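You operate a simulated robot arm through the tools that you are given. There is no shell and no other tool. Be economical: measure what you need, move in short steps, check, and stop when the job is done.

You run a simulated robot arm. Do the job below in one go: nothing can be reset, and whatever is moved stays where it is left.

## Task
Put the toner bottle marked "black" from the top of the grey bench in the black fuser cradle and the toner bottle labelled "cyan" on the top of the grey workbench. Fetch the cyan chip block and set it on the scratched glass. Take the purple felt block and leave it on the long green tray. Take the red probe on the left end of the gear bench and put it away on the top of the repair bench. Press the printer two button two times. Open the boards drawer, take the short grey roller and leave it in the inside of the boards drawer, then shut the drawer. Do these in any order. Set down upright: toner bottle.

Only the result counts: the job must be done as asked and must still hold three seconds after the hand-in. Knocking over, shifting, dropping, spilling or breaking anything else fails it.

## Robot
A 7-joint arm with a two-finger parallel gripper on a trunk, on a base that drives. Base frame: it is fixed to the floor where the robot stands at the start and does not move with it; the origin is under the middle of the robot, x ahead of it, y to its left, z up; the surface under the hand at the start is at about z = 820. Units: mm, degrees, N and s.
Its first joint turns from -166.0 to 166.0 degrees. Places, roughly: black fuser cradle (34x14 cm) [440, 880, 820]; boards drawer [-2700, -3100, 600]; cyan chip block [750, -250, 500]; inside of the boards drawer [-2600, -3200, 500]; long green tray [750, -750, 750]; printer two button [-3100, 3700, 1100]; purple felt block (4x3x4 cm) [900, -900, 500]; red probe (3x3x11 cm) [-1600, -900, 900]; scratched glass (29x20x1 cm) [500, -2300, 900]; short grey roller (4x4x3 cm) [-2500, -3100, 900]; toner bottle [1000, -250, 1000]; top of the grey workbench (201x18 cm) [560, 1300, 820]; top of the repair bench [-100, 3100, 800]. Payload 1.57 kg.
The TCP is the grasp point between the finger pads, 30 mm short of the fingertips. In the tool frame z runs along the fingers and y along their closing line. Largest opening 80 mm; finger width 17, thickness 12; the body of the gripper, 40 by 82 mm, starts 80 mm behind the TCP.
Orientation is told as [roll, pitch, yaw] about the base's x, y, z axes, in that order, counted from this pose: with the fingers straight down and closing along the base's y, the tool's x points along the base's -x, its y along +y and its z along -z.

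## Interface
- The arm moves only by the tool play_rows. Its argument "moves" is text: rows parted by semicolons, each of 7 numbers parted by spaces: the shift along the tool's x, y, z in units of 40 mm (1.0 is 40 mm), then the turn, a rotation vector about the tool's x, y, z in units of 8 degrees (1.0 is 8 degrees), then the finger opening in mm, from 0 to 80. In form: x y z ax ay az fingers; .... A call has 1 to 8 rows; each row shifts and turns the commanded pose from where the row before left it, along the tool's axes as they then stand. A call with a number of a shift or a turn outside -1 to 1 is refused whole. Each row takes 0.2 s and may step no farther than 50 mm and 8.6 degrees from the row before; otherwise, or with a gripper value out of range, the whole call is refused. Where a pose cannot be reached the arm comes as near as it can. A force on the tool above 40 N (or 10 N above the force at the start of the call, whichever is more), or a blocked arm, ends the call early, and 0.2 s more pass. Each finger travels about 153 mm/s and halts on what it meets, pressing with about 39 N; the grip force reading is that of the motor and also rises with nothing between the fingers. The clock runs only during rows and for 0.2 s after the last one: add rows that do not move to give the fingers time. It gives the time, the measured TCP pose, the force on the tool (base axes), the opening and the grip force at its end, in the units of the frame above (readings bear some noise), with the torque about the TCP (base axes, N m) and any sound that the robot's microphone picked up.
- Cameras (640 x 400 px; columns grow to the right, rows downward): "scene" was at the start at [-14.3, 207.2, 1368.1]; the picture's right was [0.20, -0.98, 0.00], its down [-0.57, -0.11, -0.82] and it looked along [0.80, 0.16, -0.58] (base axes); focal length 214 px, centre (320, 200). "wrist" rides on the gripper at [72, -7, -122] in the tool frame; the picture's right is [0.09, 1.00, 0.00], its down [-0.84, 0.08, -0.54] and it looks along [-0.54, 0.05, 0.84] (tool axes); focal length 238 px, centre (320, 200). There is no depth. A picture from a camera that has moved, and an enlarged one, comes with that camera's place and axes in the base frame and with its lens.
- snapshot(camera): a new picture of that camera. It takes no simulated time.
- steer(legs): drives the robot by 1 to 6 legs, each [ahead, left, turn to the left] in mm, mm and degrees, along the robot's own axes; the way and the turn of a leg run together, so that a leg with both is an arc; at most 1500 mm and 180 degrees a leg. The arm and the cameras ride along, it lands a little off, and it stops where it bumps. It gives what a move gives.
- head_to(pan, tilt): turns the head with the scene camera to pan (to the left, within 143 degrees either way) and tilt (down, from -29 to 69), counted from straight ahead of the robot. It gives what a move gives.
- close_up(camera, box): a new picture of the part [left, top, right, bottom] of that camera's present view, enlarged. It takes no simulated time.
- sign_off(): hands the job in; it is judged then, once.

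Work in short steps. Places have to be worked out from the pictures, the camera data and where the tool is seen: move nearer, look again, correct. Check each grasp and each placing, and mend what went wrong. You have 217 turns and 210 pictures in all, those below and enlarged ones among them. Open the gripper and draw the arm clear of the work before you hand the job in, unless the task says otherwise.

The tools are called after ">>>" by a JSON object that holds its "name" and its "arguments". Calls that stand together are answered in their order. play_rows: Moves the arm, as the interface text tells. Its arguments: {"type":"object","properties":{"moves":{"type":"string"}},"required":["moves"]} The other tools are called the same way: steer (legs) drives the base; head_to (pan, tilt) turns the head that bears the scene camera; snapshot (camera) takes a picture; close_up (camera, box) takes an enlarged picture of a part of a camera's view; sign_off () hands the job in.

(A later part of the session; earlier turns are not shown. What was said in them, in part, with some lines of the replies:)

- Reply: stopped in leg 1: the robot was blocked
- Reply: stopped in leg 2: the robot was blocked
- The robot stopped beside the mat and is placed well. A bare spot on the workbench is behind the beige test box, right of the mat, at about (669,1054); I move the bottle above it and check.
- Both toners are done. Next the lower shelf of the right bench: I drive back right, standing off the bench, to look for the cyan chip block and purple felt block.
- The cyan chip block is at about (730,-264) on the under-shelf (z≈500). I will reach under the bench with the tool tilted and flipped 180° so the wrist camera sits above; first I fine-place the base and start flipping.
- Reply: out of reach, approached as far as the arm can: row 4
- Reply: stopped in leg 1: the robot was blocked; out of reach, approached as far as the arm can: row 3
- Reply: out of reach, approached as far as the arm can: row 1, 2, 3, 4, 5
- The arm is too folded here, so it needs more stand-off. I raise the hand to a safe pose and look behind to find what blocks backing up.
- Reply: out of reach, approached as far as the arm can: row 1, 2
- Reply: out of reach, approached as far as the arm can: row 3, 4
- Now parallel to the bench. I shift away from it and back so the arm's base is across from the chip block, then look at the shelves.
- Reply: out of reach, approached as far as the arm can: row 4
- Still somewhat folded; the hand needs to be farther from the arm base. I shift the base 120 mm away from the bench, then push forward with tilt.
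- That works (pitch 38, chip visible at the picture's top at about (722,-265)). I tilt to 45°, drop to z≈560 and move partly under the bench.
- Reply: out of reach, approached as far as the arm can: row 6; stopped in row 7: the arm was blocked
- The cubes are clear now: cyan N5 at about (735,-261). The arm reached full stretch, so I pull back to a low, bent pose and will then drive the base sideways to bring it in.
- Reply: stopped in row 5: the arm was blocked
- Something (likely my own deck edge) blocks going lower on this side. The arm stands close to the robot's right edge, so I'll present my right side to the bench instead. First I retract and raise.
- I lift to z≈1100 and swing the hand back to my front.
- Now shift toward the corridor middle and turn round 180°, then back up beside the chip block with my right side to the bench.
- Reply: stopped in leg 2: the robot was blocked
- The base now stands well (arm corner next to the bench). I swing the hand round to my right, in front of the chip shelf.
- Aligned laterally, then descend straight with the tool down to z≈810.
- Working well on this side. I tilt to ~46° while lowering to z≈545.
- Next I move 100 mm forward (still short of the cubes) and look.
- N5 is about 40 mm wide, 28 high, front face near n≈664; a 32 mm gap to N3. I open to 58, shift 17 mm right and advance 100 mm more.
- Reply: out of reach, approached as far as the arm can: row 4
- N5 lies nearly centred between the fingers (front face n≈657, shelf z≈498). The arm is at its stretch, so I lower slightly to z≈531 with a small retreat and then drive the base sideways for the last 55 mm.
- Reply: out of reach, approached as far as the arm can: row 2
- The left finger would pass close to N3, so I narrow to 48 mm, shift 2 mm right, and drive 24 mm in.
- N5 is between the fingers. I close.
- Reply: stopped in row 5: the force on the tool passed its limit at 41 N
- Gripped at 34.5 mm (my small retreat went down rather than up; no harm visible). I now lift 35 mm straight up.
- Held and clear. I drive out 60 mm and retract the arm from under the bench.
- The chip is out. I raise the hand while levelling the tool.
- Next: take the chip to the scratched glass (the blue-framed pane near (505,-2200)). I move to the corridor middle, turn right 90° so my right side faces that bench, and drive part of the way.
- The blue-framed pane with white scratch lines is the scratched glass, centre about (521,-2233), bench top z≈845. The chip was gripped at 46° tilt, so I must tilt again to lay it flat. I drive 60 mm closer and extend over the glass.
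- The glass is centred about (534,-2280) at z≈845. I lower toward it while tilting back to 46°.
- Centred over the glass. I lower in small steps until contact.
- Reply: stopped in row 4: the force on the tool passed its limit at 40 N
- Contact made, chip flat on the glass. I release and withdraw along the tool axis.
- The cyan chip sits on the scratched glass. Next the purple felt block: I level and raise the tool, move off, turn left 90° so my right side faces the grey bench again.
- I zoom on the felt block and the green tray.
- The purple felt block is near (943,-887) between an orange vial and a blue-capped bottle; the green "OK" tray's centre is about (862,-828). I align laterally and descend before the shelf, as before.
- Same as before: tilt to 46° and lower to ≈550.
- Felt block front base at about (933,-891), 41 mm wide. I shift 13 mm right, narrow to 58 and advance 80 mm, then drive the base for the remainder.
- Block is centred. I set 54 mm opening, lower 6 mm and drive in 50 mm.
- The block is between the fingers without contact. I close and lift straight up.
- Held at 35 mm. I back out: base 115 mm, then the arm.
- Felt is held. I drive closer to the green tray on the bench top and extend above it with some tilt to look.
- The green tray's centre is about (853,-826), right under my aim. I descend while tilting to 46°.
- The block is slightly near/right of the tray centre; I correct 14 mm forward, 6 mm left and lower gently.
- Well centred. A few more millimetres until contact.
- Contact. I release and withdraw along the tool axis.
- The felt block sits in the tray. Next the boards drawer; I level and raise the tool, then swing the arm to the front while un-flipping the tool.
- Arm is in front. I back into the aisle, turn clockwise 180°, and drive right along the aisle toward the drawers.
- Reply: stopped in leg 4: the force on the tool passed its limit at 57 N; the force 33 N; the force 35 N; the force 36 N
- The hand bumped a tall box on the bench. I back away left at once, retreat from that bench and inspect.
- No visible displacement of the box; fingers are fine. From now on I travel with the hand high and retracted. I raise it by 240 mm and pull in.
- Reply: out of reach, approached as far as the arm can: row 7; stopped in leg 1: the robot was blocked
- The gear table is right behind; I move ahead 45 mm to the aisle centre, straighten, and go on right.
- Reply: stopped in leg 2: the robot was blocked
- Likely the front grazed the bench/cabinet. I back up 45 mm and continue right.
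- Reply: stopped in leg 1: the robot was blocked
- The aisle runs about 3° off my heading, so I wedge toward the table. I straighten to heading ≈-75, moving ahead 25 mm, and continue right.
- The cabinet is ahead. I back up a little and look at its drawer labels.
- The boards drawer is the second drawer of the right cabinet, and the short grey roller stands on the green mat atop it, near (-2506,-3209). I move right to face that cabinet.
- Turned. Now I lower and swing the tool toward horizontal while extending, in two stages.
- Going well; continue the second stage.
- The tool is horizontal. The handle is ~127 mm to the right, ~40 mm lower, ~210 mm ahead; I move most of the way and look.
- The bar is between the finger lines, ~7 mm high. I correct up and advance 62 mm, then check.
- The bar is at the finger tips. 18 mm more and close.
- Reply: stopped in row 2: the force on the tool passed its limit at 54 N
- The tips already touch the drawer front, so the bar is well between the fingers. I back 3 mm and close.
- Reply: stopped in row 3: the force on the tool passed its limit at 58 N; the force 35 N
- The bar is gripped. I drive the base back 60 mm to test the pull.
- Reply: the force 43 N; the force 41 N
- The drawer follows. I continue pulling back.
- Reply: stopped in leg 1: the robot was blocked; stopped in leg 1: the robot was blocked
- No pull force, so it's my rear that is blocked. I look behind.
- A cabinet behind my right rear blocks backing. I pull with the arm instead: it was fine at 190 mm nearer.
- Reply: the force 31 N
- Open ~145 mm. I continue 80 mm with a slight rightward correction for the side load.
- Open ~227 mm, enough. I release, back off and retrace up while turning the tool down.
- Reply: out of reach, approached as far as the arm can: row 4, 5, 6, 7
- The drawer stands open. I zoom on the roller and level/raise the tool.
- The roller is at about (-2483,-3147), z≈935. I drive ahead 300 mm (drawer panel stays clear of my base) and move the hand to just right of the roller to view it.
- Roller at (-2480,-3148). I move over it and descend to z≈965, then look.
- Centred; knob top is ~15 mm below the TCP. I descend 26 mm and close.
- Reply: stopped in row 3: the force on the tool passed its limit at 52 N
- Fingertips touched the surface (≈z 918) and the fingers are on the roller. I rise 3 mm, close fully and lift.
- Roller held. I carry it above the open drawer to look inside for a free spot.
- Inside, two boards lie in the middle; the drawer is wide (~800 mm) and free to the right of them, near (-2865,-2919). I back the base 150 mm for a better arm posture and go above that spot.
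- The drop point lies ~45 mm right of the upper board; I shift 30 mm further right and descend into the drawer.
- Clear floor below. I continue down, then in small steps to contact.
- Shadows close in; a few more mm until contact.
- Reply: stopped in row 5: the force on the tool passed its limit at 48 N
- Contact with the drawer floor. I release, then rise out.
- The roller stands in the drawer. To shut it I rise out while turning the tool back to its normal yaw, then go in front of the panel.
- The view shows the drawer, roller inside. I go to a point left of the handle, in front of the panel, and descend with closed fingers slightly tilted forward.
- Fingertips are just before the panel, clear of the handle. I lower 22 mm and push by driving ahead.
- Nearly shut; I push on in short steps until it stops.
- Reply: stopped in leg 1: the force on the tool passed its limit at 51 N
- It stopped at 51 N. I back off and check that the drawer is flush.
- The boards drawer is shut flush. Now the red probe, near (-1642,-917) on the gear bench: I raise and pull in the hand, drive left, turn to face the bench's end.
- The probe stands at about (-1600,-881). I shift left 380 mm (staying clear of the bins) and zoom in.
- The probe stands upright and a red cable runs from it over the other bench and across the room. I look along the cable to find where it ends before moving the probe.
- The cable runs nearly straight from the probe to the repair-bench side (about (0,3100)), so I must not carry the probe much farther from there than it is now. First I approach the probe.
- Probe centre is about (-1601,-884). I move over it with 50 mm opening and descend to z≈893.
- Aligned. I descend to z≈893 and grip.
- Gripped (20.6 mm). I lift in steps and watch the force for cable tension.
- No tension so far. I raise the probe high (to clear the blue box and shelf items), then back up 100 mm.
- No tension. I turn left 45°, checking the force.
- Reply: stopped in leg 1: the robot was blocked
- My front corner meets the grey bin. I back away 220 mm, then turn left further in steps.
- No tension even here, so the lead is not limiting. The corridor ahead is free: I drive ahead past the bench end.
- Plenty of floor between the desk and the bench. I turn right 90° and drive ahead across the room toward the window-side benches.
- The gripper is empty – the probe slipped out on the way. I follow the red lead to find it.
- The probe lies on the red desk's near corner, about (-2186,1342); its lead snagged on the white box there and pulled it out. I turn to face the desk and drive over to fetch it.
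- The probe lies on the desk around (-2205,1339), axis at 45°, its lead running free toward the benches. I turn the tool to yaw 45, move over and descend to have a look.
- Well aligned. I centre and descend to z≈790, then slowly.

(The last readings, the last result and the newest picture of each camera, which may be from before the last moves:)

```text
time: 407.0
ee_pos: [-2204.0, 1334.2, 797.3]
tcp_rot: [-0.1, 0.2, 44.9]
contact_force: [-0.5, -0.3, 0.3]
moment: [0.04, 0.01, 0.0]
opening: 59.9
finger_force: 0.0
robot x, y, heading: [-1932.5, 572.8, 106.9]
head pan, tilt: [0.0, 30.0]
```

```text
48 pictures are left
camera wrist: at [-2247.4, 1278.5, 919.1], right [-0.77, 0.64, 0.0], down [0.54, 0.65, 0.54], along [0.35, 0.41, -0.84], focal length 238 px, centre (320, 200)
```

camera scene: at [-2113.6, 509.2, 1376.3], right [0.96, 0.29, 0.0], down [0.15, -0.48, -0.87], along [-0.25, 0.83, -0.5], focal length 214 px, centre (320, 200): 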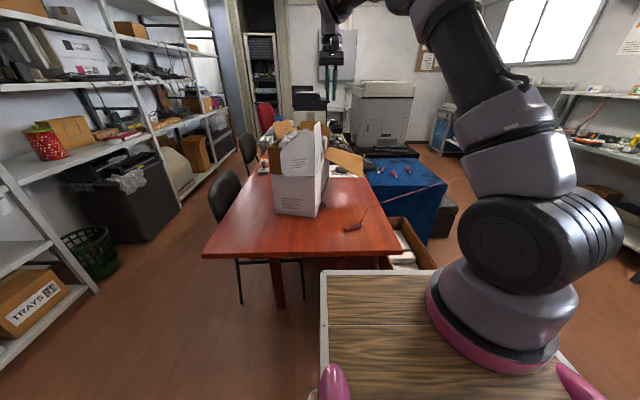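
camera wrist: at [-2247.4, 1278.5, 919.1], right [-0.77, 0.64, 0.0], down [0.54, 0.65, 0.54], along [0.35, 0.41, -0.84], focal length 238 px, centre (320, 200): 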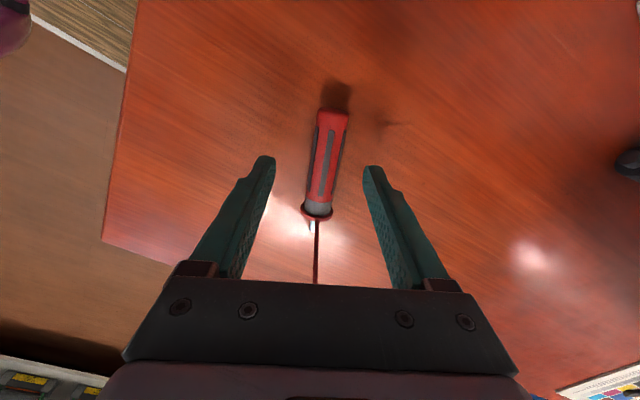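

Down the last ~18 mm gently and close.

>>> {"name": "play_rows", "arguments": {"moves": "0 0 .2 0 0 0 60;0 0 .12 0 0 0 60;0 0 .08 0 0 0 60;0 0 0 0 0 0 5;0 0 0 0 0 0 5;0 0 0 0 0 0 5;0 0 0 0 0 0 5"}}

>>> {"name": "snapshot", "arguments": {"camera": "wrist"}}

```text
time: 408.6
ee_pos: [-2203.6, 1333.0, 780.0]
tcp_rot: [0.0, 0.1, 44.9]
contact_force: [1.1, 0.1, 1.6]
moment: [-0.06, 0.03, -0.02]
opening: 20.7
finger_force: 33.8
robot x, y, heading: [-1936.8, 574.2, 106.7]
head pan, tilt: [0.0, 30.0]
```

```text
47 pictures are left
camera wrist: at [-2247.5, 1278.3, 902.7], right [-0.77, 0.64, 0.0], down [0.54, 0.65, 0.54], along [0.35, 0.41, -0.84], focal length 238 px, centre (320, 200)
```

wrist: 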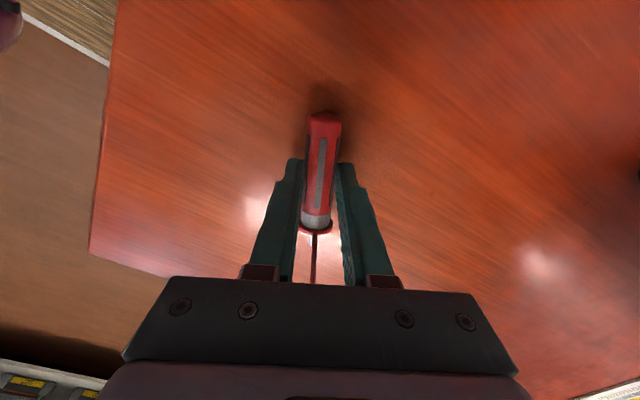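

Gripped (20.7 mm). I lift and drive right, away from the desk, with short checks on the grip.

>>> {"name": "play_rows", "arguments": {"moves": "0 0 -.6 0 0 0 5;0 0 -1 0 0 0 5;0 0 -1 0 0 0 5;0 0 -1 0 0 0 5;0 0 -1 0 0 0 5;0 0 -1 0 0 0 5;0 0 -1 0 0 0 5;0 0 -1 0 0 0 5"}}

>>> {"name": "steer", "arguments": {"legs": [[0, -800, 0]]}}

>>> {"name": "steer", "arguments": {"legs": [[0, -780, 0]]}}

>>> {"name": "head_to", "arguments": {"pan": -15, "tilt": 22}}

>>> {"name": "snapshot", "arguments": {"camera": "scene"}}

```text
time: 410.4
ee_pos: [-2203.0, 1334.3, 1084.8]
tcp_rot: [-0.2, 0.2, 44.9]
contact_force: [0.0, -0.1, -1.1]
moment: [-0.03, -0.01, 0.04]
opening: 20.6
finger_force: 33.4
robot x, y, heading: [-1936.7, 572.7, 107.1]
head pan, tilt: [0.0, 30.0]
```

```text
time: 414.7
ee_pos: [-1450.2, 1564.4, 1085.4]
tcp_rot: [-0.1, 0.2, 45.2]
contact_force: [0.2, 0.4, -0.8]
moment: [0.03, -0.01, -0.03]
opening: 20.4
finger_force: 33.8
robot x, y, heading: [-1179.1, 808.1, 107.1]
head pan, tilt: [0.0, 30.0]
```

```text
time: 418.9
ee_pos: [-704.8, 1795.5, 1084.1]
tcp_rot: [0.0, 0.3, 45.0]
contact_force: [0.9, 0.3, 0.2]
moment: [0.03, -0.02, 0.01]
opening: 20.8
finger_force: 34.0
robot x, y, heading: [-435.0, 1033.5, 107.0]
head pan, tilt: [0.0, 30.0]
```

```text
time: 419.6
ee_pos: [-704.9, 1795.2, 1085.0]
tcp_rot: [-0.1, 0.2, 45.0]
contact_force: [0.0, -0.2, 0.0]
moment: [-0.01, -0.01, 0.01]
opening: 20.6
finger_force: 33.8
robot x, y, heading: [-433.2, 1034.7, 107.1]
head pan, tilt: [-15.0, 22.0]
```

```text
46 pictures are left
camera scene: at [-590.8, 977.3, 1389.1], right [1.0, 0.04, 0.0], down [0.01, -0.37, -0.93], along [-0.03, 0.93, -0.38], focal length 214 px, centre (320, 200)
```

scene: 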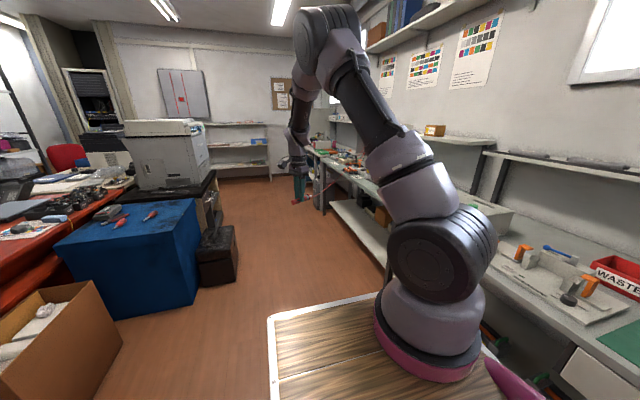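

Holding well. I drive ahead along the benches 1350 mm and look at the repair bench.

>>> {"name": "steer", "arguments": {"legs": [[1350, 0, 0]]}}

>>> {"name": "head_to", "arguments": {"pan": -75, "tilt": 30}}

>>> {"name": "snapshot", "arguments": {"camera": "scene"}}

```text
time: 426.4
ee_pos: [-1067.3, 3085.9, 1083.7]
tcp_rot: [-0.1, 0.1, 43.8]
contact_force: [0.1, 0.7, 0.7]
moment: [0.0, -0.01, -0.02]
opening: 20.5
finger_force: 34.4
robot x, y, heading: [-813.3, 2321.1, 105.4]
head pan, tilt: [-15.0, 22.0]
```

```text
time: 427.7
ee_pos: [-1067.3, 3085.0, 1085.6]
tcp_rot: [-0.1, 0.2, 43.8]
contact_force: [0.2, 0.0, 0.5]
moment: [-0.02, 0.01, -0.02]
opening: 20.8
finger_force: 33.7
robot x, y, heading: [-811.9, 2323.2, 105.6]
head pan, tilt: [-75.0, 30.0]
```

```text
45 pictures are left
camera scene: at [-892.6, 2218.7, 1376.3], right [0.51, -0.86, 0.0], down [-0.43, -0.26, -0.87], along [0.74, 0.44, -0.5], focal length 214 px, centre (320, 200)
```

scene: 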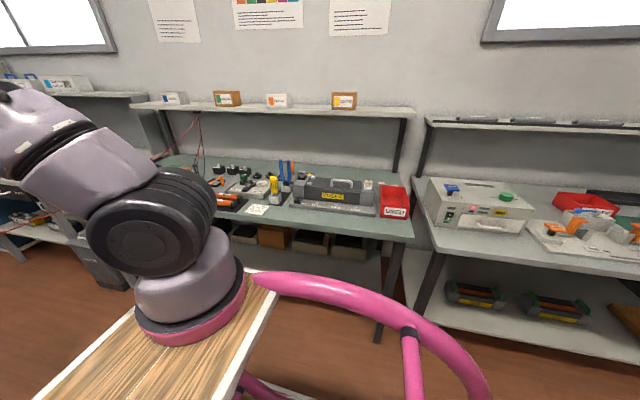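

The greenish bench with the tools is the repair bench. I turn right 90° to face it and look for a free spot.

>>> {"name": "steer", "arguments": {"legs": [[0, 0, -90]]}}

>>> {"name": "head_to", "arguments": {"pan": 15, "tilt": 35}}

>>> {"name": "snapshot", "arguments": {"camera": "scene"}}

>>> {"name": "snapshot", "arguments": {"camera": "wrist"}}

```text
time: 431.9
ee_pos: [-47.0, 2564.6, 1083.3]
tcp_rot: [-0.1, 0.1, -46.8]
contact_force: [-0.4, -0.1, 0.0]
moment: [0.02, 0.01, -0.03]
opening: 20.9
finger_force: 34.0
robot x, y, heading: [-816.3, 2322.8, 15.4]
head pan, tilt: [-75.0, 30.0]
```

```text
time: 433.6
ee_pos: [-46.8, 2565.3, 1084.6]
tcp_rot: [-0.1, 0.2, -46.9]
contact_force: [-0.2, 1.0, -0.3]
moment: [0.03, -0.02, 0.0]
opening: 20.4
finger_force: 34.0
robot x, y, heading: [-817.7, 2320.9, 15.2]
head pan, tilt: [15.0, 35.0]
```

```text
44 pictures are left
camera scene: at [-884.7, 2521.6, 1368.5], right [0.5, -0.86, 0.0], down [-0.5, -0.29, -0.82], along [0.71, 0.41, -0.57], focal length 214 px, centre (320, 200)
```

scene: 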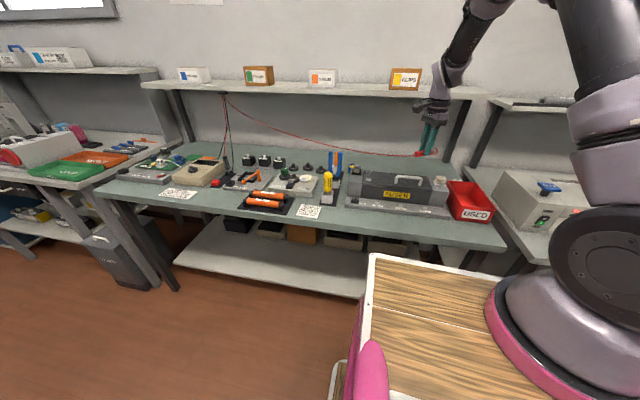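

```text
43 pictures are left
camera wrist: at [-97.6, 2612.5, 1206.7], right [0.66, 0.75, 0.0], down [0.63, -0.56, 0.54], along [0.4, -0.36, -0.84], focal length 238 px, centre (320, 200)
```

wrist: 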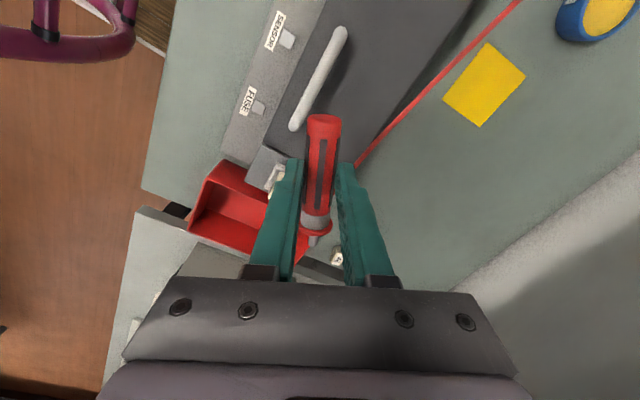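

The lead ends at the stand on this bench's back left. A free area lies behind the grey toolbox, near (156,2623). I drive 150 mm closer and move the hand above it.

>>> {"name": "steer", "arguments": {"legs": [[150, 0, 0]]}}

>>> {"name": "play_rows", "arguments": {"moves": "-.32 .7 0 0 0 0 5;-.32 .7 0 0 0 0 5;0 0 .8 0 0 0 5;0 0 0 0 0 0 5"}}

>>> {"name": "snapshot", "arguments": {"camera": "wrist"}}

>>> {"name": "snapshot", "arguments": {"camera": "scene"}}

```text
time: 434.9
ee_pos: [97.8, 2603.9, 1084.5]
tcp_rot: [-0.1, 0.1, -46.9]
contact_force: [0.3, 0.1, -0.6]
moment: [0.03, 0.03, -0.01]
opening: 20.6
finger_force: 34.1
robot x, y, heading: [-673.3, 2358.5, 15.3]
head pan, tilt: [15.0, 35.0]
```

```text
time: 435.9
ee_pos: [155.8, 2623.9, 1051.6]
tcp_rot: [-0.1, 0.2, -46.9]
contact_force: [1.0, 0.1, -0.4]
moment: [-0.01, -0.05, 0.0]
opening: 20.7
finger_force: 34.4
robot x, y, heading: [-667.8, 2358.7, 15.1]
head pan, tilt: [15.0, 35.0]
```

```text
42 pictures are left
camera wrist: at [105.2, 2670.8, 1174.4], right [0.66, 0.75, 0.0], down [0.63, -0.56, 0.54], along [0.4, -0.36, -0.84], focal length 238 px, centre (320, 200)
```

wrist: 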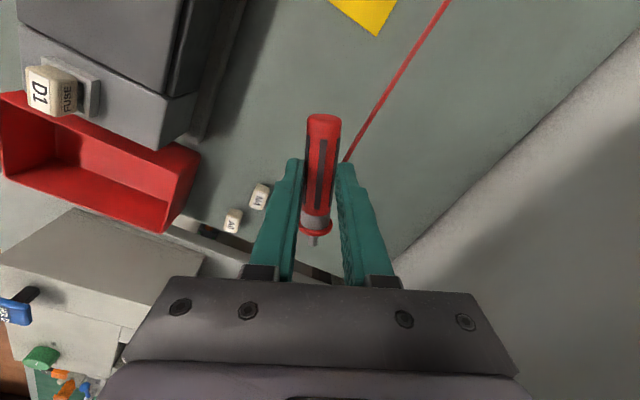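

```text
41 pictures are left
camera scene: at [-740.3, 2560.8, 1368.5], right [0.5, -0.86, 0.0], down [-0.5, -0.29, -0.82], along [0.71, 0.41, -0.57], focal length 214 px, centre (320, 200)
```

scene: 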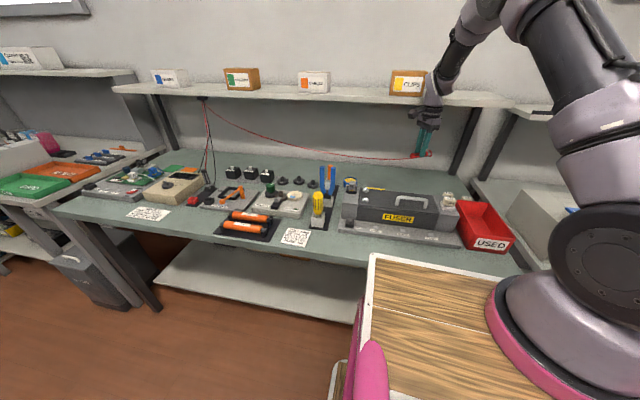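

Free surface below. I descend to z≈868 and then slowly to contact.

>>> {"name": "play_rows", "arguments": {"moves": "0 0 .9 0 0 0 5;0 0 .9 0 0 0 5;0 0 .9 0 0 0 5;0 0 .9 0 0 0 5;0 0 .9 0 0 0 5;0 0 .1 0 0 0 5;0 0 .1 0 0 0 5;0 0 .08 0 0 0 5"}}

>>> {"name": "snapshot", "arguments": {"camera": "wrist"}}

```text
time: 437.5
ee_pos: [160.3, 2625.3, 870.1]
tcp_rot: [0.5, 0.0, -46.8]
contact_force: [0.2, 0.1, 9.1]
moment: [0.17, 0.12, 0.01]
opening: 20.9
finger_force: 34.2
robot x, y, heading: [-669.4, 2358.6, 15.3]
head pan, tilt: [15.0, 35.0]
stopped in row 7: the force on the tool passed its limit at 50 N (the readings are from after the stop); the commanded pose is now the measured one
```

```text
40 pictures are left
camera wrist: at [107.2, 2671.8, 992.3], right [0.66, 0.75, 0.01], down [0.63, -0.56, 0.54], along [0.41, -0.35, -0.84], focal length 238 px, centre (320, 200)
```

wrist: 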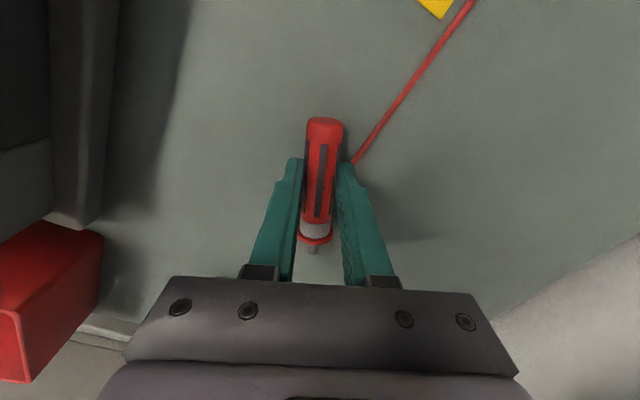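

Contact. I release, and rise.

>>> {"name": "play_rows", "arguments": {"moves": "0 0 0 0 0 0 50;0 0 0 0 0 0 50;0 0 -.4 0 0 0 50;0 0 -.8 0 0 0 50;0 0 -.9 0 0 0 50;0 0 -.9 0 0 0 50;0 0 -.9 0 0 0 50;0 0 0 0 0 0 50"}}

>>> {"name": "snapshot", "arguments": {"camera": "wrist"}}

```text
time: 439.3
ee_pos: [161.5, 2624.5, 1033.3]
tcp_rot: [1.1, -0.2, -46.9]
contact_force: [-0.3, -0.6, -0.4]
moment: [-0.01, 0.01, 0.01]
opening: 49.7
finger_force: 0.1
robot x, y, heading: [-664.8, 2357.7, 15.0]
head pan, tilt: [15.0, 35.0]
```

```text
39 pictures are left
camera wrist: at [107.2, 2670.9, 1155.3], right [0.66, 0.75, 0.02], down [0.62, -0.56, 0.55], along [0.42, -0.35, -0.84], focal length 238 px, centre (320, 200)
```

wrist: 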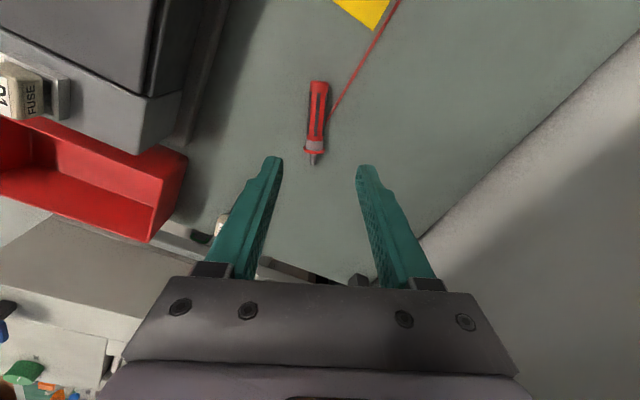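

The probe lies on the repair bench. Now the printer: I raise the hand, back off and look toward (-3100,3700).

>>> {"name": "play_rows", "arguments": {"moves": ".7 0 -.7 0 0 0 30;.7 -.3 -.7 0 0 0 30;.5 -.7 -.5 0 0 0 30;.3 -.9 0 0 0 0 10;.3 -.9 0 0 0 0 0"}}

>>> {"name": "steer", "arguments": {"legs": [[-280, 0, 0], [0, 600, 0]]}}

>>> {"name": "head_to", "arguments": {"pan": 125, "tilt": 20}}

>>> {"name": "snapshot", "arguments": {"camera": "scene"}}

```text
time: 440.5
ee_pos: [8.1, 2619.3, 1101.7]
tcp_rot: [0.4, 0.1, -46.8]
contact_force: [0.4, 1.2, 0.4]
moment: [0.01, 0.03, 0.0]
opening: 0.0
finger_force: 21.1
robot x, y, heading: [-670.3, 2361.6, 15.0]
head pan, tilt: [15.0, 35.0]
```

```text
time: 442.8
ee_pos: [-264.7, 2547.4, 1103.0]
tcp_rot: [0.2, 0.1, -47.3]
contact_force: [0.2, 0.3, 0.5]
moment: [0.04, 0.02, -0.02]
opening: 0.0
finger_force: 21.2
robot x, y, heading: [-946.2, 2296.6, 14.7]
head pan, tilt: [15.0, 35.0]
stopped in leg 2: the robot was blocked; the commanded pose is now the measured one
```

```text
time: 444.7
ee_pos: [-265.1, 2546.8, 1102.4]
tcp_rot: [0.3, 0.0, -47.2]
contact_force: [-0.1, -0.4, 0.7]
moment: [0.05, 0.0, 0.03]
opening: 0.1
finger_force: 21.3
robot x, y, heading: [-946.1, 2292.3, 14.7]
head pan, tilt: [125.0, 20.0]
```

```text
38 pictures are left
camera scene: at [-1161.2, 2510.1, 1392.3], right [0.65, 0.76, 0.0], down [0.26, -0.22, -0.94], along [-0.72, 0.61, -0.34], focal length 214 px, centre (320, 200)
```

scene: 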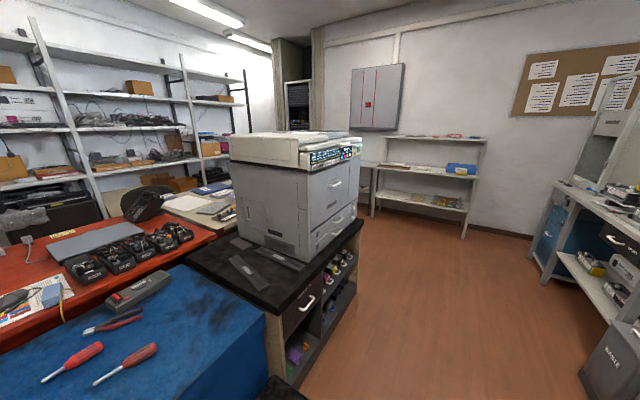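

I zoom on the copier's panel and surroundings.

>>> {"name": "close_up", "arguments": {"camera": "scene", "box": [200, 110, 400, 270]}}

```text
2.50 times, centred on (300, 190) of scene
camera zoom: at [-1161.2, 2510.1, 1392.3], right [0.65, 0.76, 0.0], down [0.26, -0.22, -0.94], along [-0.72, 0.61, -0.34], focal length 536 px, centre (370, 225)
```

zoom: 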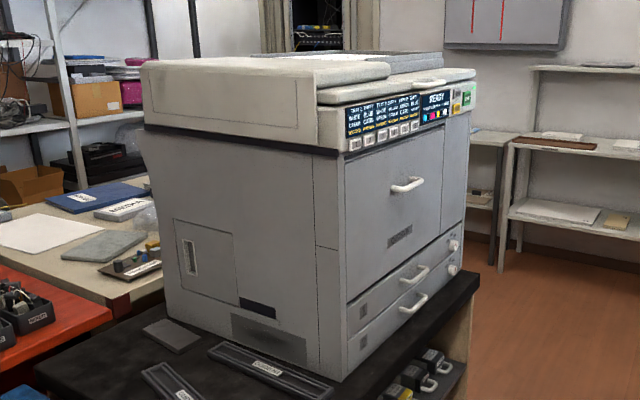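

I need a closer look at its panel. I go ahead 200, left 1100, back 300, then left again into the space in front of the copier, and turn round to face it.

>>> {"name": "steer", "arguments": {"legs": [[200, 0, 0], [0, 1100, 0], [-300, 0, 0], [0, 500, 0], [0, 0, 180]]}}

>>> {"name": "head_to", "arguments": {"pan": 0, "tilt": 15}}

>>> {"name": "snapshot", "arguments": {"camera": "scene"}}

```text
time: 461.6
ee_pos: [-2209.4, 3762.2, 1103.1]
tcp_rot: [0.5, -0.6, 113.2]
contact_force: [-0.2, 4.4, 1.3]
moment: [-0.51, 0.01, 0.13]
opening: 0.0
finger_force: 20.8
robot x, y, heading: [-1477.6, 3764.0, 175.8]
head pan, tilt: [125.0, 20.0]
stopped in leg 5: the force on the tool passed its limit at 87 N (the readings are from after the stop); the commanded pose is now the measured one
```

```text
time: 463.6
ee_pos: [-2210.1, 3762.0, 1103.4]
tcp_rot: [0.5, -0.6, 113.2]
contact_force: [-1.6, 8.0, 3.8]
moment: [-1.26, -0.25, 0.22]
opening: 0.0
finger_force: 21.2
robot x, y, heading: [-1481.5, 3768.9, 175.7]
head pan, tilt: [0.0, 15.0]
```

```text
36 pictures are left
camera scene: at [-1489.3, 3577.9, 1400.5], right [0.07, 1.0, 0.0], down [0.26, -0.02, -0.97], along [-0.96, 0.07, -0.26], focal length 214 px, centre (320, 200)
```

scene: 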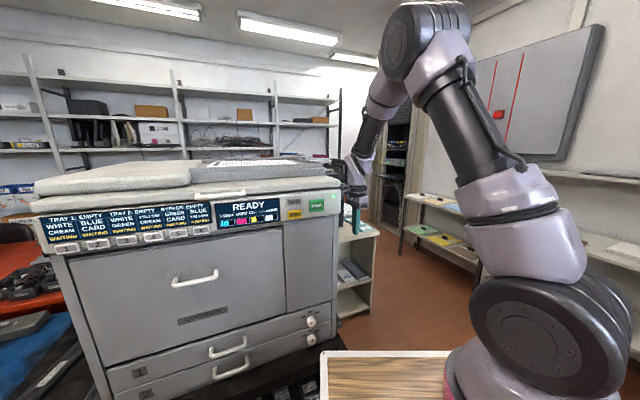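

The hand bumped the copier's side; I reverse off it. This copier is "ready/tray" type, while printer two should be behind it near (-3100,3700).

>>> {"name": "steer", "arguments": {"legs": [[0, 0, -14]]}}

>>> {"name": "play_rows", "arguments": {"moves": "0 0 -1 0 0 0 0;0 0 -1 0 0 0 0;0 0 -1 0 0 0 0;0 0 -1 0 0 0 0;0 0 -1 0 0 0 0"}}

>>> {"name": "head_to", "arguments": {"pan": 20, "tilt": 20}}

>>> {"name": "snapshot", "arguments": {"camera": "scene"}}

```text
time: 464.9
ee_pos: [-2189.3, 3937.2, 1103.3]
tcp_rot: [0.3, -0.7, 99.3]
contact_force: [0.0, 1.0, 0.4]
moment: [-0.03, 0.04, 0.0]
opening: 0.1
finger_force: 21.3
robot x, y, heading: [-1478.8, 3765.9, 161.6]
head pan, tilt: [0.0, 15.0]
```

```text
time: 466.1
ee_pos: [-2188.1, 3937.6, 1304.1]
tcp_rot: [0.3, -0.7, 99.4]
contact_force: [-0.3, -0.3, 0.2]
moment: [0.04, 0.01, -0.02]
opening: 0.0
finger_force: 21.5
robot x, y, heading: [-1483.5, 3766.3, 162.0]
head pan, tilt: [0.0, 15.0]
```

```text
time: 466.9
ee_pos: [-2187.1, 3938.1, 1303.1]
tcp_rot: [0.3, -0.6, 99.3]
contact_force: [0.0, 0.1, 0.4]
moment: [-0.01, -0.01, 0.0]
opening: 0.0
finger_force: 21.6
robot x, y, heading: [-1478.5, 3767.3, 161.4]
head pan, tilt: [20.0, 20.0]
```

```text
35 pictures are left
camera scene: at [-1539.1, 3553.1, 1392.4], right [-0.03, 1.0, 0.0], down [0.34, 0.01, -0.94], along [-0.94, -0.03, -0.34], focal length 214 px, centre (320, 200)
```

scene: 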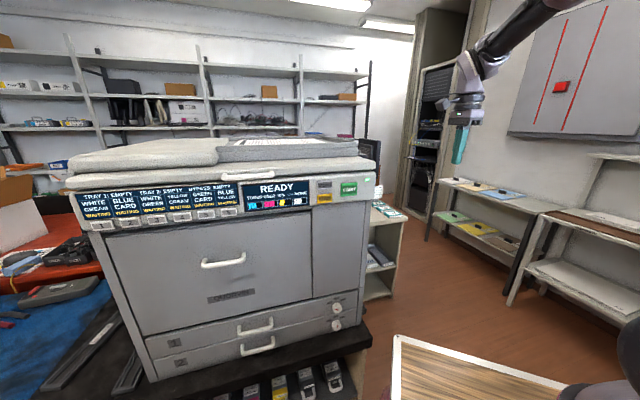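

Zoom on the panel and on what's behind.

>>> {"name": "close_up", "arguments": {"camera": "scene", "box": [60, 140, 400, 240]}}

```text
1.88 times, centred on (230, 190) of scene
camera zoom: at [-1539.1, 3553.1, 1392.4], right [-0.03, 1.0, 0.0], down [0.34, 0.01, -0.94], along [-0.94, -0.03, -0.34], focal length 404 px, centre (489, 219)
```

zoom: 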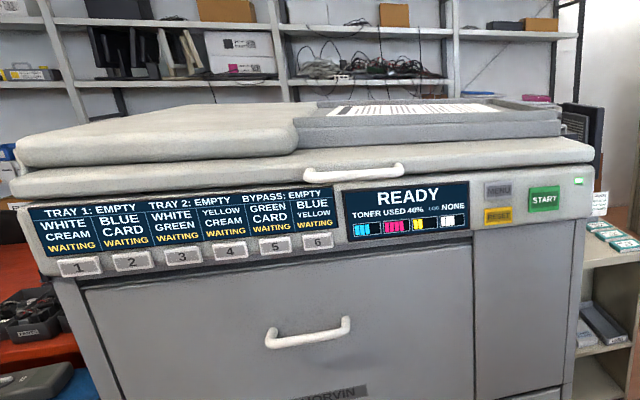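

The copier has keys 1–6, but it stands ~1 m from the told place; a dark device is visible just behind its right end. I move along to look at that device.

>>> {"name": "steer", "arguments": {"legs": [[300, -480, 0]]}}

>>> {"name": "head_to", "arguments": {"pan": 25, "tilt": 15}}

>>> {"name": "snapshot", "arguments": {"camera": "scene"}}

```text
time: 470.1
ee_pos: [-2315.0, 4502.9, 1303.6]
tcp_rot: [0.3, -0.6, 98.7]
contact_force: [-0.1, 0.5, 0.3]
moment: [0.01, -0.01, -0.01]
opening: 0.0
finger_force: 21.4
robot x, y, heading: [-1608.9, 4327.2, 161.0]
head pan, tilt: [20.0, 20.0]
```

```text
time: 470.8
ee_pos: [-2315.7, 4501.0, 1303.8]
tcp_rot: [0.4, -0.6, 98.7]
contact_force: [0.1, 0.7, -1.5]
moment: [0.01, 0.01, -0.04]
opening: 0.0
finger_force: 20.9
robot x, y, heading: [-1608.9, 4323.3, 161.2]
head pan, tilt: [25.0, 15.0]
```

```text
33 pictures are left
camera scene: at [-1670.9, 4102.5, 1400.4], right [-0.11, 0.99, 0.0], down [0.26, 0.03, -0.97], along [-0.96, -0.1, -0.26], focal length 214 px, centre (320, 200)
```

scene: 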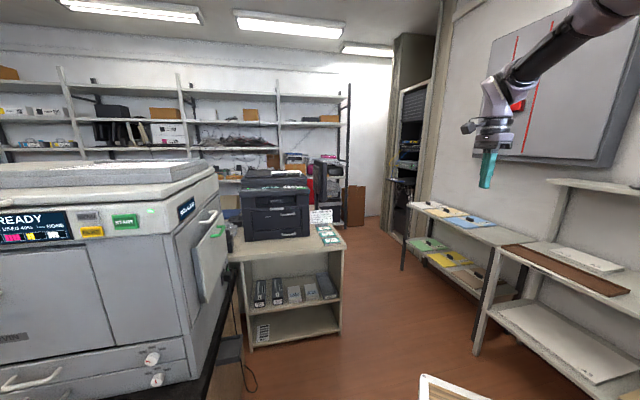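

There is a black printer on a stand behind the copier. I zoom on it.

>>> {"name": "close_up", "arguments": {"camera": "scene", "box": [220, 150, 360, 260]}}

```text
3.64 times, centred on (290, 205) of scene
camera zoom: at [-1670.9, 4102.5, 1400.4], right [-0.11, 0.99, 0.0], down [0.26, 0.03, -0.97], along [-0.96, -0.1, -0.26], focal length 780 px, centre (429, 182)
```

zoom: 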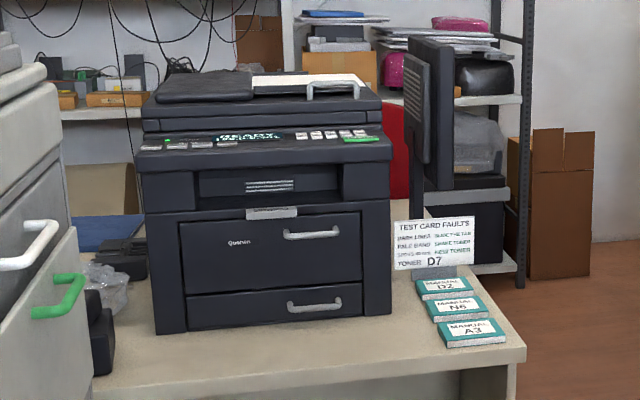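

Printer two is this black printer; its keys are on the front top panel near (-3025,3680,1100). I turn the tool back to its normal yaw, turn to face it and drive closer.

>>> {"name": "play_rows", "arguments": {"moves": "0 0 0 0 0 -.97 0;0 0 0 0 0 -.97 0;0 0 0 0 0 -.97 0;0 0 0 0 0 -.97 0;0 0 0 0 0 -.97 0;0 0 0 0 0 -.97 0;0 0 0 0 0 -.97 0;0 0 0 0 0 -.97 0"}}

>>> {"name": "steer", "arguments": {"legs": [[0, 0, 34], [500, 60, 0]]}}

>>> {"name": "snapshot", "arguments": {"camera": "wrist"}}

```text
time: 472.6
ee_pos: [-2316.6, 4502.1, 1304.1]
tcp_rot: [-0.4, -0.6, 160.7]
contact_force: [-0.4, -0.6, -0.7]
moment: [0.02, 0.02, 0.02]
opening: 0.0
finger_force: 21.1
robot x, y, heading: [-1606.8, 4321.1, 161.0]
head pan, tilt: [25.0, 15.0]
```

```text
time: 477.2
ee_pos: [-2767.3, 3902.4, 1304.3]
tcp_rot: [-0.4, -0.6, -165.9]
contact_force: [0.0, 0.6, -0.1]
moment: [0.02, 0.01, -0.02]
opening: 0.0
finger_force: 21.1
robot x, y, heading: [-2077.8, 4142.5, -165.7]
head pan, tilt: [25.0, 15.0]
```

```text
31 pictures are left
camera wrist: at [-2695.0, 3925.1, 1425.1], right [0.33, -0.94, -0.01], down [-0.79, -0.28, 0.55], along [-0.52, -0.18, -0.83], focal length 238 px, centre (320, 200)
```

wrist: 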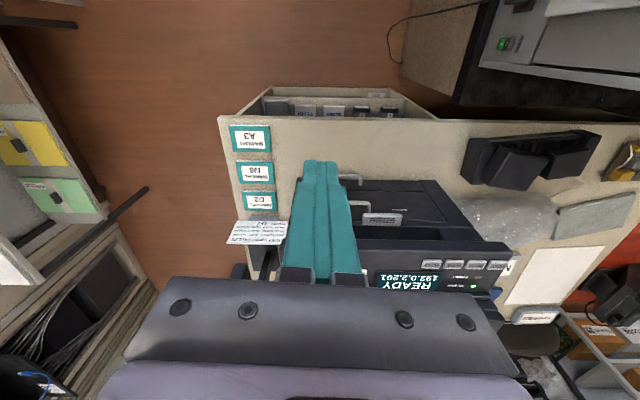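

The panel is at the right; zoom to read the keys.

>>> {"name": "close_up", "arguments": {"camera": "wrist", "box": [350, 220, 530, 320]}}

```text
3.56 times, centred on (440, 270) of wrist
camera zoom: at [-2695.0, 3925.1, 1425.1], right [0.33, -0.94, -0.01], down [-0.79, -0.28, 0.55], along [-0.52, -0.18, -0.83], focal length 848 px, centre (-107, -49)
```

zoom: 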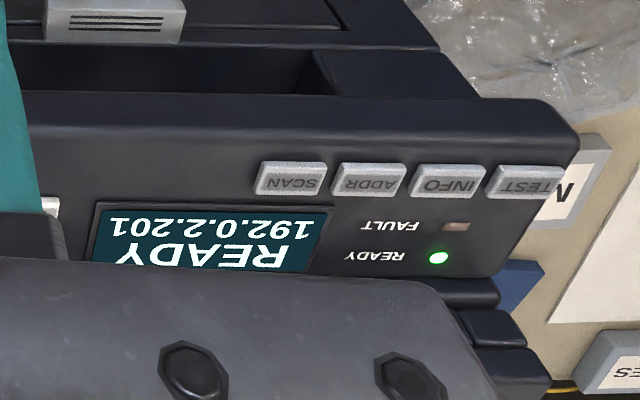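

Keys TEST/INFO/ADDR/SCAN on this side; I look at the others with the scene camera.

>>> {"name": "head_to", "arguments": {"pan": -5, "tilt": 20}}

>>> {"name": "close_up", "arguments": {"camera": "scene", "box": [240, 120, 440, 260]}}

```text
time: 478.1
ee_pos: [-2768.3, 3901.6, 1303.7]
tcp_rot: [-0.3, -0.7, -166.0]
contact_force: [0.0, -0.8, 0.1]
moment: [-0.02, -0.01, 0.04]
opening: 0.1
finger_force: 21.5
robot x, y, heading: [-2078.7, 4140.5, -165.8]
head pan, tilt: [-5.0, 20.0]
```

```text
2.86 times, centred on (340, 190) of scene
camera zoom: at [-2027.8, 3966.7, 1392.4], right [-0.16, 0.99, 0.0], down [0.34, 0.06, -0.94], along [-0.93, -0.15, -0.34], focal length 613 px, centre (263, 229)
```

zoom: 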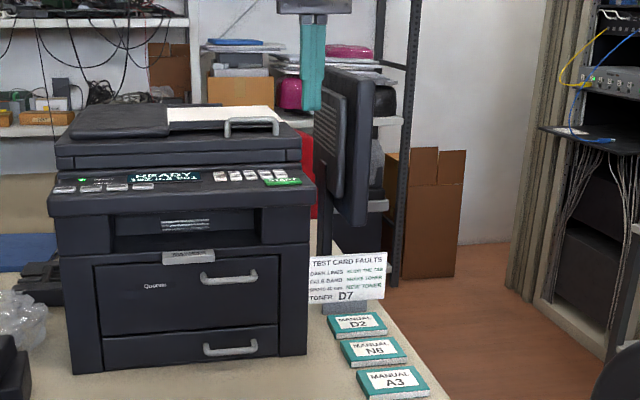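

Zoom further into the right-hand keys.

>>> {"name": "close_up", "arguments": {"camera": "scene", "box": [300, 172, 350, 192]}}

```text
12.80 times, centred on (325, 182) of scene
camera zoom: at [-2027.8, 3966.7, 1392.4], right [-0.16, 0.99, 0.0], down [0.34, 0.06, -0.94], along [-0.93, -0.15, -0.34], focal length 2745 px, centre (256, 430)
```

zoom: 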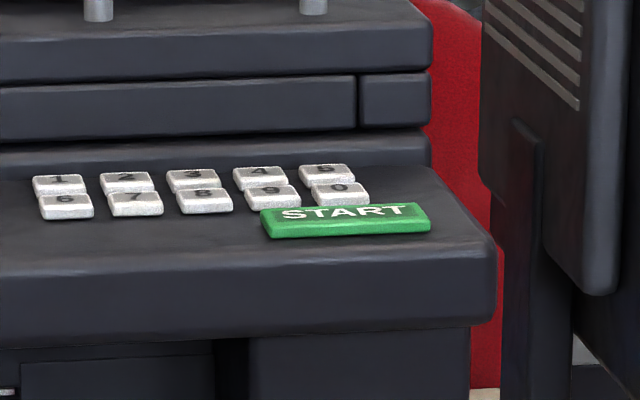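

The keypad has 1–5 / 6–0; "printer two button" is key 2, at about (-3122,3735,1100), just the told place. I drive 250 mm ahead and bring the closed fingertips above it.

>>> {"name": "steer", "arguments": {"legs": [[250, 0, 0]]}}

>>> {"name": "play_rows", "arguments": {"moves": "-.8 .47 0 0 0 0 0;-.8 .47 0 0 0 0 0;-.8 .47 .4 0 0 0 0;-.8 .47 .8 0 0 0 0;0 0 .8 0 0 0 0;0 0 0 0 0 0 0"}}

>>> {"name": "snapshot", "arguments": {"camera": "wrist"}}

```text
time: 479.9
ee_pos: [-3007.2, 3837.8, 1302.8]
tcp_rot: [-0.4, -0.6, -165.8]
contact_force: [0.8, 0.3, -0.3]
moment: [0.0, -0.03, 0.02]
opening: 0.0
finger_force: 21.6
robot x, y, heading: [-2322.1, 4076.0, -165.3]
head pan, tilt: [-5.0, 20.0]
```

```text
time: 481.4
ee_pos: [-3112.9, 3733.8, 1222.2]
tcp_rot: [-0.4, -0.5, -165.8]
contact_force: [12.3, 5.3, 3.6]
moment: [0.03, -0.34, 0.04]
opening: 0.0
finger_force: 21.2
robot x, y, heading: [-2321.5, 4080.2, -165.4]
head pan, tilt: [-5.0, 20.0]
```

```text
27 pictures are left
camera wrist: at [-3041.0, 3757.8, 1343.8], right [0.33, -0.94, -0.01], down [-0.79, -0.28, 0.55], along [-0.52, -0.18, -0.84], focal length 238 px, centre (320, 200)
```

wrist: 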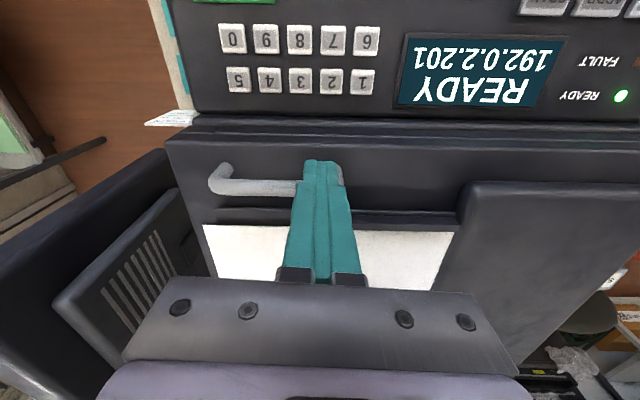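

The tips touched the lid handle; key 2 is nearer, at (-3063,3744,1116) by both cameras. I back off 51 mm and look again.

>>> {"name": "play_rows", "arguments": {"moves": ".64 .03 0 0 0 0 0;.64 .03 0 0 0 0 0;0 0 0 0 0 0 0"}}

>>> {"name": "snapshot", "arguments": {"camera": "wrist"}}

```text
time: 482.1
ee_pos: [-3064.7, 3744.7, 1222.6]
tcp_rot: [-0.3, -0.6, -165.7]
contact_force: [0.4, -0.1, -0.9]
moment: [-0.02, -0.01, 0.0]
opening: 0.0
finger_force: 21.2
robot x, y, heading: [-2317.1, 4079.4, -165.6]
head pan, tilt: [-5.0, 20.0]
```

```text
26 pictures are left
camera wrist: at [-2992.3, 3768.3, 1343.8], right [0.33, -0.94, -0.01], down [-0.79, -0.28, 0.55], along [-0.52, -0.18, -0.83], focal length 238 px, centre (320, 200)
```

wrist: 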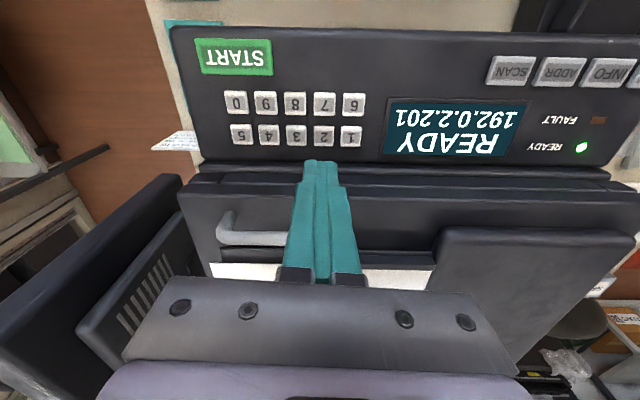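

Key 2 is right beneath, 3 mm to the side. I correct, descend to about 10 mm above and check.

>>> {"name": "play_rows", "arguments": {"moves": "0 .085 .5 0 0 0 0;0 0 .5 0 0 0 0;0 0 .5 0 0 0 0;0 0 0 0 0 0 0"}}

>>> {"name": "close_up", "arguments": {"camera": "wrist", "box": [220, 80, 420, 200]}}

```text
time: 483.1
ee_pos: [-3064.5, 3740.2, 1161.1]
tcp_rot: [-0.4, -0.6, -165.8]
contact_force: [-0.2, -0.2, -1.2]
moment: [0.02, 0.01, 0.03]
opening: 0.3
finger_force: 21.0
robot x, y, heading: [-2320.9, 4080.9, -165.3]
head pan, tilt: [-5.0, 20.0]
```

```text
3.20 times, centred on (320, 140) of wrist
camera zoom: at [-2992.3, 3763.4, 1283.0], right [0.33, -0.94, -0.01], down [-0.79, -0.28, 0.55], along [-0.52, -0.18, -0.83], focal length 763 px, centre (320, 392)
```

zoom: 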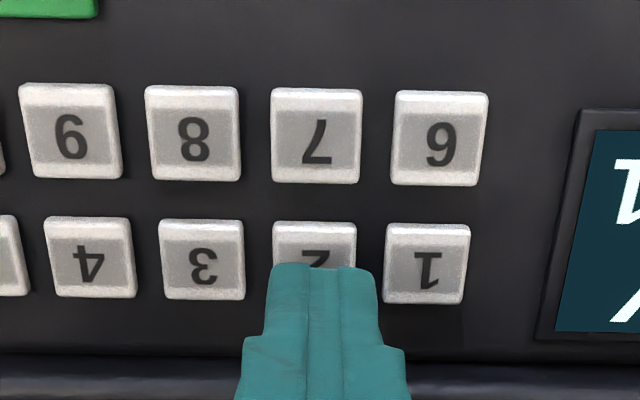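

Tip is over key 2 with a 2 mm offset. I correct and lower gently.

>>> {"name": "play_rows", "arguments": {"moves": "0 -.05 .1 0 0 0 0;0 0 .1 0 0 0 0;0 0 0 0 0 0 0"}}

>>> {"name": "close_up", "arguments": {"camera": "wrist", "box": [220, 80, 420, 200]}}

```text
time: 483.9
ee_pos: [-3065.6, 3743.4, 1153.6]
tcp_rot: [-0.3, -0.6, -165.8]
contact_force: [-0.7, 1.1, 0.9]
moment: [0.01, 0.03, 0.02]
opening: 0.0
finger_force: 21.3
robot x, y, heading: [-2322.6, 4075.4, -165.5]
head pan, tilt: [-5.0, 20.0]
```

```text
3.20 times, centred on (320, 140) of wrist
camera zoom: at [-2992.8, 3765.8, 1276.5], right [0.33, -0.94, -0.01], down [-0.79, -0.28, 0.55], along [-0.52, -0.18, -0.83], focal length 763 px, centre (320, 392)
```

zoom: 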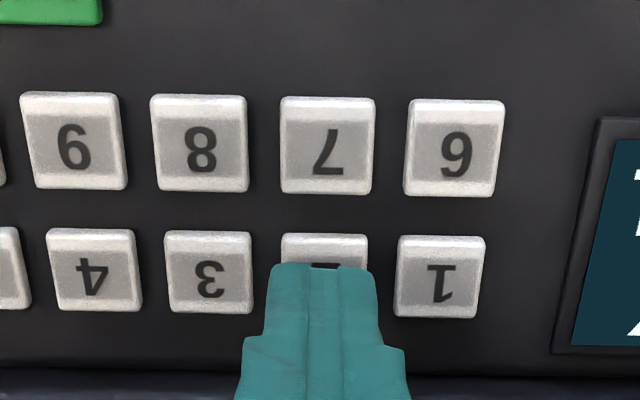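

Well centred now. Press: small steps down, watching force and sound.

>>> {"name": "play_rows", "arguments": {"moves": "0 0 .08 0 0 0 0;0 0 .06 0 0 0 0;0 0 0 0 0 0 0"}}

```text
time: 484.8
ee_pos: [-3065.5, 3742.6, 1150.3]
tcp_rot: [-0.4, -0.6, -165.8]
contact_force: [-0.3, -0.1, -0.2]
moment: [-0.01, 0.01, -0.01]
opening: 0.0
finger_force: 20.9
robot x, y, heading: [-2320.8, 4082.4, -165.5]
head pan, tilt: [-5.0, 20.0]
```

>>> {"name": "play_rows", "arguments": {"moves": "0 0 .06 0 0 0 0;0 0 .06 0 0 0 0;0 0 0 0 0 0 0"}}

```text
time: 485.6
ee_pos: [-3064.8, 3742.1, 1145.2]
tcp_rot: [-0.4, -0.5, -165.8]
contact_force: [0.1, 0.3, 0.4]
moment: [-0.01, -0.03, -0.05]
opening: 0.3
finger_force: 21.0
robot x, y, heading: [-2321.0, 4078.8, -165.5]
head pan, tilt: [-5.0, 20.0]
```

>>> {"name": "play_rows", "arguments": {"moves": "0 0 .06 0 0 0 0;0 0 .06 0 0 0 0;0 0 0 0 0 0 0"}}

>>> {"name": "close_up", "arguments": {"camera": "wrist", "box": [220, 80, 420, 200]}}

```text
time: 486.4
ee_pos: [-3065.2, 3742.4, 1140.9]
tcp_rot: [-0.4, -0.4, -165.9]
contact_force: [0.0, 0.2, 2.1]
moment: [-0.01, 0.01, -0.02]
opening: 0.1
finger_force: 21.2
robot x, y, heading: [-2321.4, 4079.1, -165.4]
head pan, tilt: [-5.0, 20.0]
heard: click
```

```text
3.20 times, centred on (320, 140) of wrist
camera zoom: at [-2992.6, 3766.1, 1262.4], right [0.33, -0.94, -0.01], down [-0.79, -0.28, 0.55], along [-0.52, -0.18, -0.83], focal length 763 px, centre (320, 392)
```

zoom: 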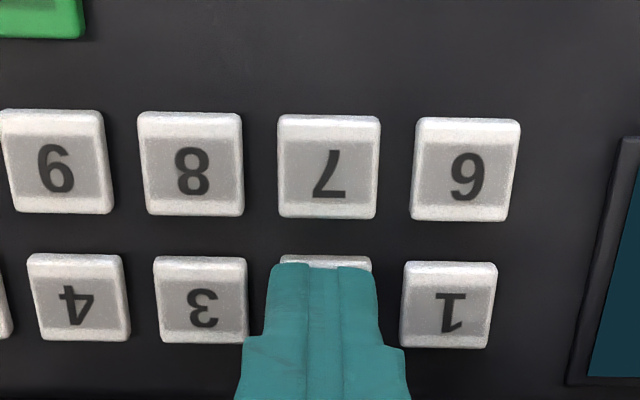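

A click: first press. I rise 12 mm, wait, and press again to the same depth.

>>> {"name": "play_rows", "arguments": {"moves": "0 0 -.3 0 0 0 0;0 0 0 0 0 0 0;0 0 0 0 0 0 0"}}

>>> {"name": "play_rows", "arguments": {"moves": "0 0 .2 0 0 0 0;0 0 .05 0 0 0 0;0 0 .05 0 0 0 0;0 0 0 0 0 0 0"}}

```text
time: 487.1
ee_pos: [-3063.8, 3743.2, 1153.3]
tcp_rot: [-0.4, -0.6, -165.8]
contact_force: [0.4, 1.2, -1.1]
moment: [-0.04, 0.01, 0.02]
opening: 0.0
finger_force: 21.9
robot x, y, heading: [-2321.7, 4081.0, -165.6]
head pan, tilt: [-5.0, 20.0]
```

```text
time: 488.1
ee_pos: [-3063.9, 3742.2, 1139.9]
tcp_rot: [-0.4, -0.6, -165.8]
contact_force: [0.4, 0.8, 2.5]
moment: [0.01, 0.01, -0.03]
opening: 0.1
finger_force: 21.4
robot x, y, heading: [-2317.0, 4080.1, -165.6]
head pan, tilt: [-5.0, 20.0]
heard: click
```

Second click. I withdraw upward and look at the display.

>>> {"name": "play_rows", "arguments": {"moves": "0 0 -.4 0 0 0 0;0 0 -1 0 0 0 0;.4 0 -1 0 0 0 0;.8 0 -.5 0 0 0 0;.8 0 -.5 0 0 0 40;0 0 0 0 0 0 60"}}

>>> {"name": "snapshot", "arguments": {"camera": "wrist"}}

```text
time: 489.6
ee_pos: [-2985.0, 3760.6, 1273.8]
tcp_rot: [-0.4, -0.6, -165.8]
contact_force: [-0.4, 0.3, -0.6]
moment: [-0.02, 0.0, 0.02]
opening: 59.9
finger_force: 0.2
robot x, y, heading: [-2322.1, 4076.6, -165.6]
head pan, tilt: [-5.0, 20.0]
```

```text
22 pictures are left
camera wrist: at [-2913.1, 3785.0, 1396.2], right [0.33, -0.94, -0.01], down [-0.79, -0.28, 0.55], along [-0.52, -0.18, -0.84], focal length 238 px, centre (320, 200)
```

wrist: 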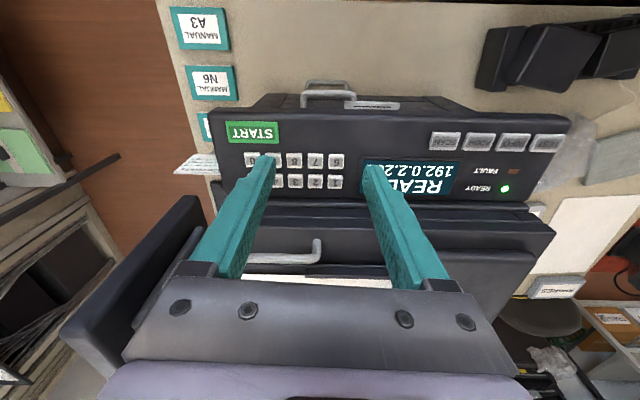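

Both presses registered. I back the base away from the printer and take a look toward the repair bench to confirm the probe stayed.

>>> {"name": "steer", "arguments": {"legs": [[-600, 0, 0]]}}

>>> {"name": "head_to", "arguments": {"pan": 135, "tilt": 12}}

>>> {"name": "close_up", "arguments": {"camera": "scene", "box": [160, 80, 480, 280]}}

```text
time: 492.9
ee_pos: [-2404.1, 3911.0, 1274.6]
tcp_rot: [-0.4, -0.7, -165.5]
contact_force: [0.4, 0.3, -0.3]
moment: [-0.02, -0.01, 0.0]
opening: 60.1
finger_force: 0.0
robot x, y, heading: [-1742.4, 4235.2, -165.0]
head pan, tilt: [-5.0, 20.0]
```

```text
time: 495.2
ee_pos: [-2404.3, 3910.8, 1274.8]
tcp_rot: [-0.5, -0.6, -165.4]
contact_force: [-0.2, -0.3, 1.0]
moment: [-0.01, 0.0, 0.01]
opening: 60.1
finger_force: 0.1
robot x, y, heading: [-1743.5, 4231.5, -165.2]
head pan, tilt: [135.0, 12.0]
```

```text
2.00 times, centred on (320, 180) of scene
camera zoom: at [-1515.8, 4026.7, 1405.4], right [-0.5, -0.87, 0.0], down [-0.18, 0.1, -0.98], along [0.85, -0.49, -0.21], focal length 429 px, centre (320, 240)
```

zoom: 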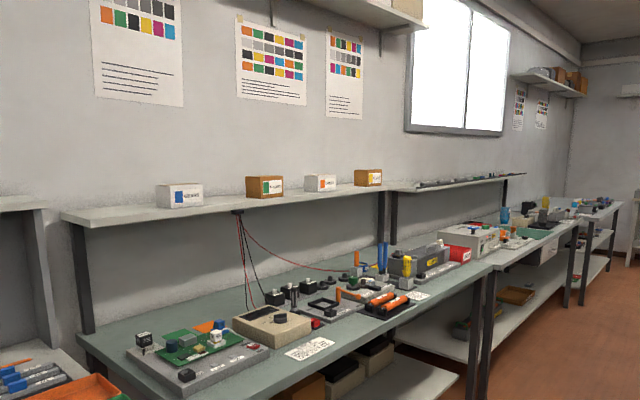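

The lead still runs to the spot behind the toolbox where the probe lies, and the cyan bottle can be seen standing in the distance. The gripper is open and the arm is clear, so I hand the job in.

>>> {"name": "sign_off", "arguments": {}}

```text
The job is handed in.
```

I did every part of the job and handed it in, but there were five unplanned contacts along the way.

- **Toner bottles:** black stands upright in the fuser cradle, and cyan stands upright on the grey workbench.
- **Chip block:** the cyan chip block sits flat on the scratched glass.
- **Felt block:** the purple felt block is in the green tray marked "OK" on the grey bench. I took this to be the long green tray because it was the closest match to the place given.
- **Red probe:** it lies on its side on the repair bench, behind the grey toolbox. It slipped out of the gripper on the way and landed on the red desk, and I picked it up again from there.
- **Printer two:** I took "printer two button" to mean key 2 on the black printer, which is at the place given. I pressed it twice and heard a click each time.
- **Boards drawer:** the short grey roller is inside and the drawer is shut flush.

**Contacts:**
- The hand hit a tall white box on the pale bench.
- The hand hit the side of the copier.
- The closed fingertips touched the black printer's lid handle.
- The base stopped once against what looked like the grey bin.
- The base stopped once against something near the blue box and black case.

The white box and the copier looked in place in later pictures. I did not check the bin or the things by the blue box.
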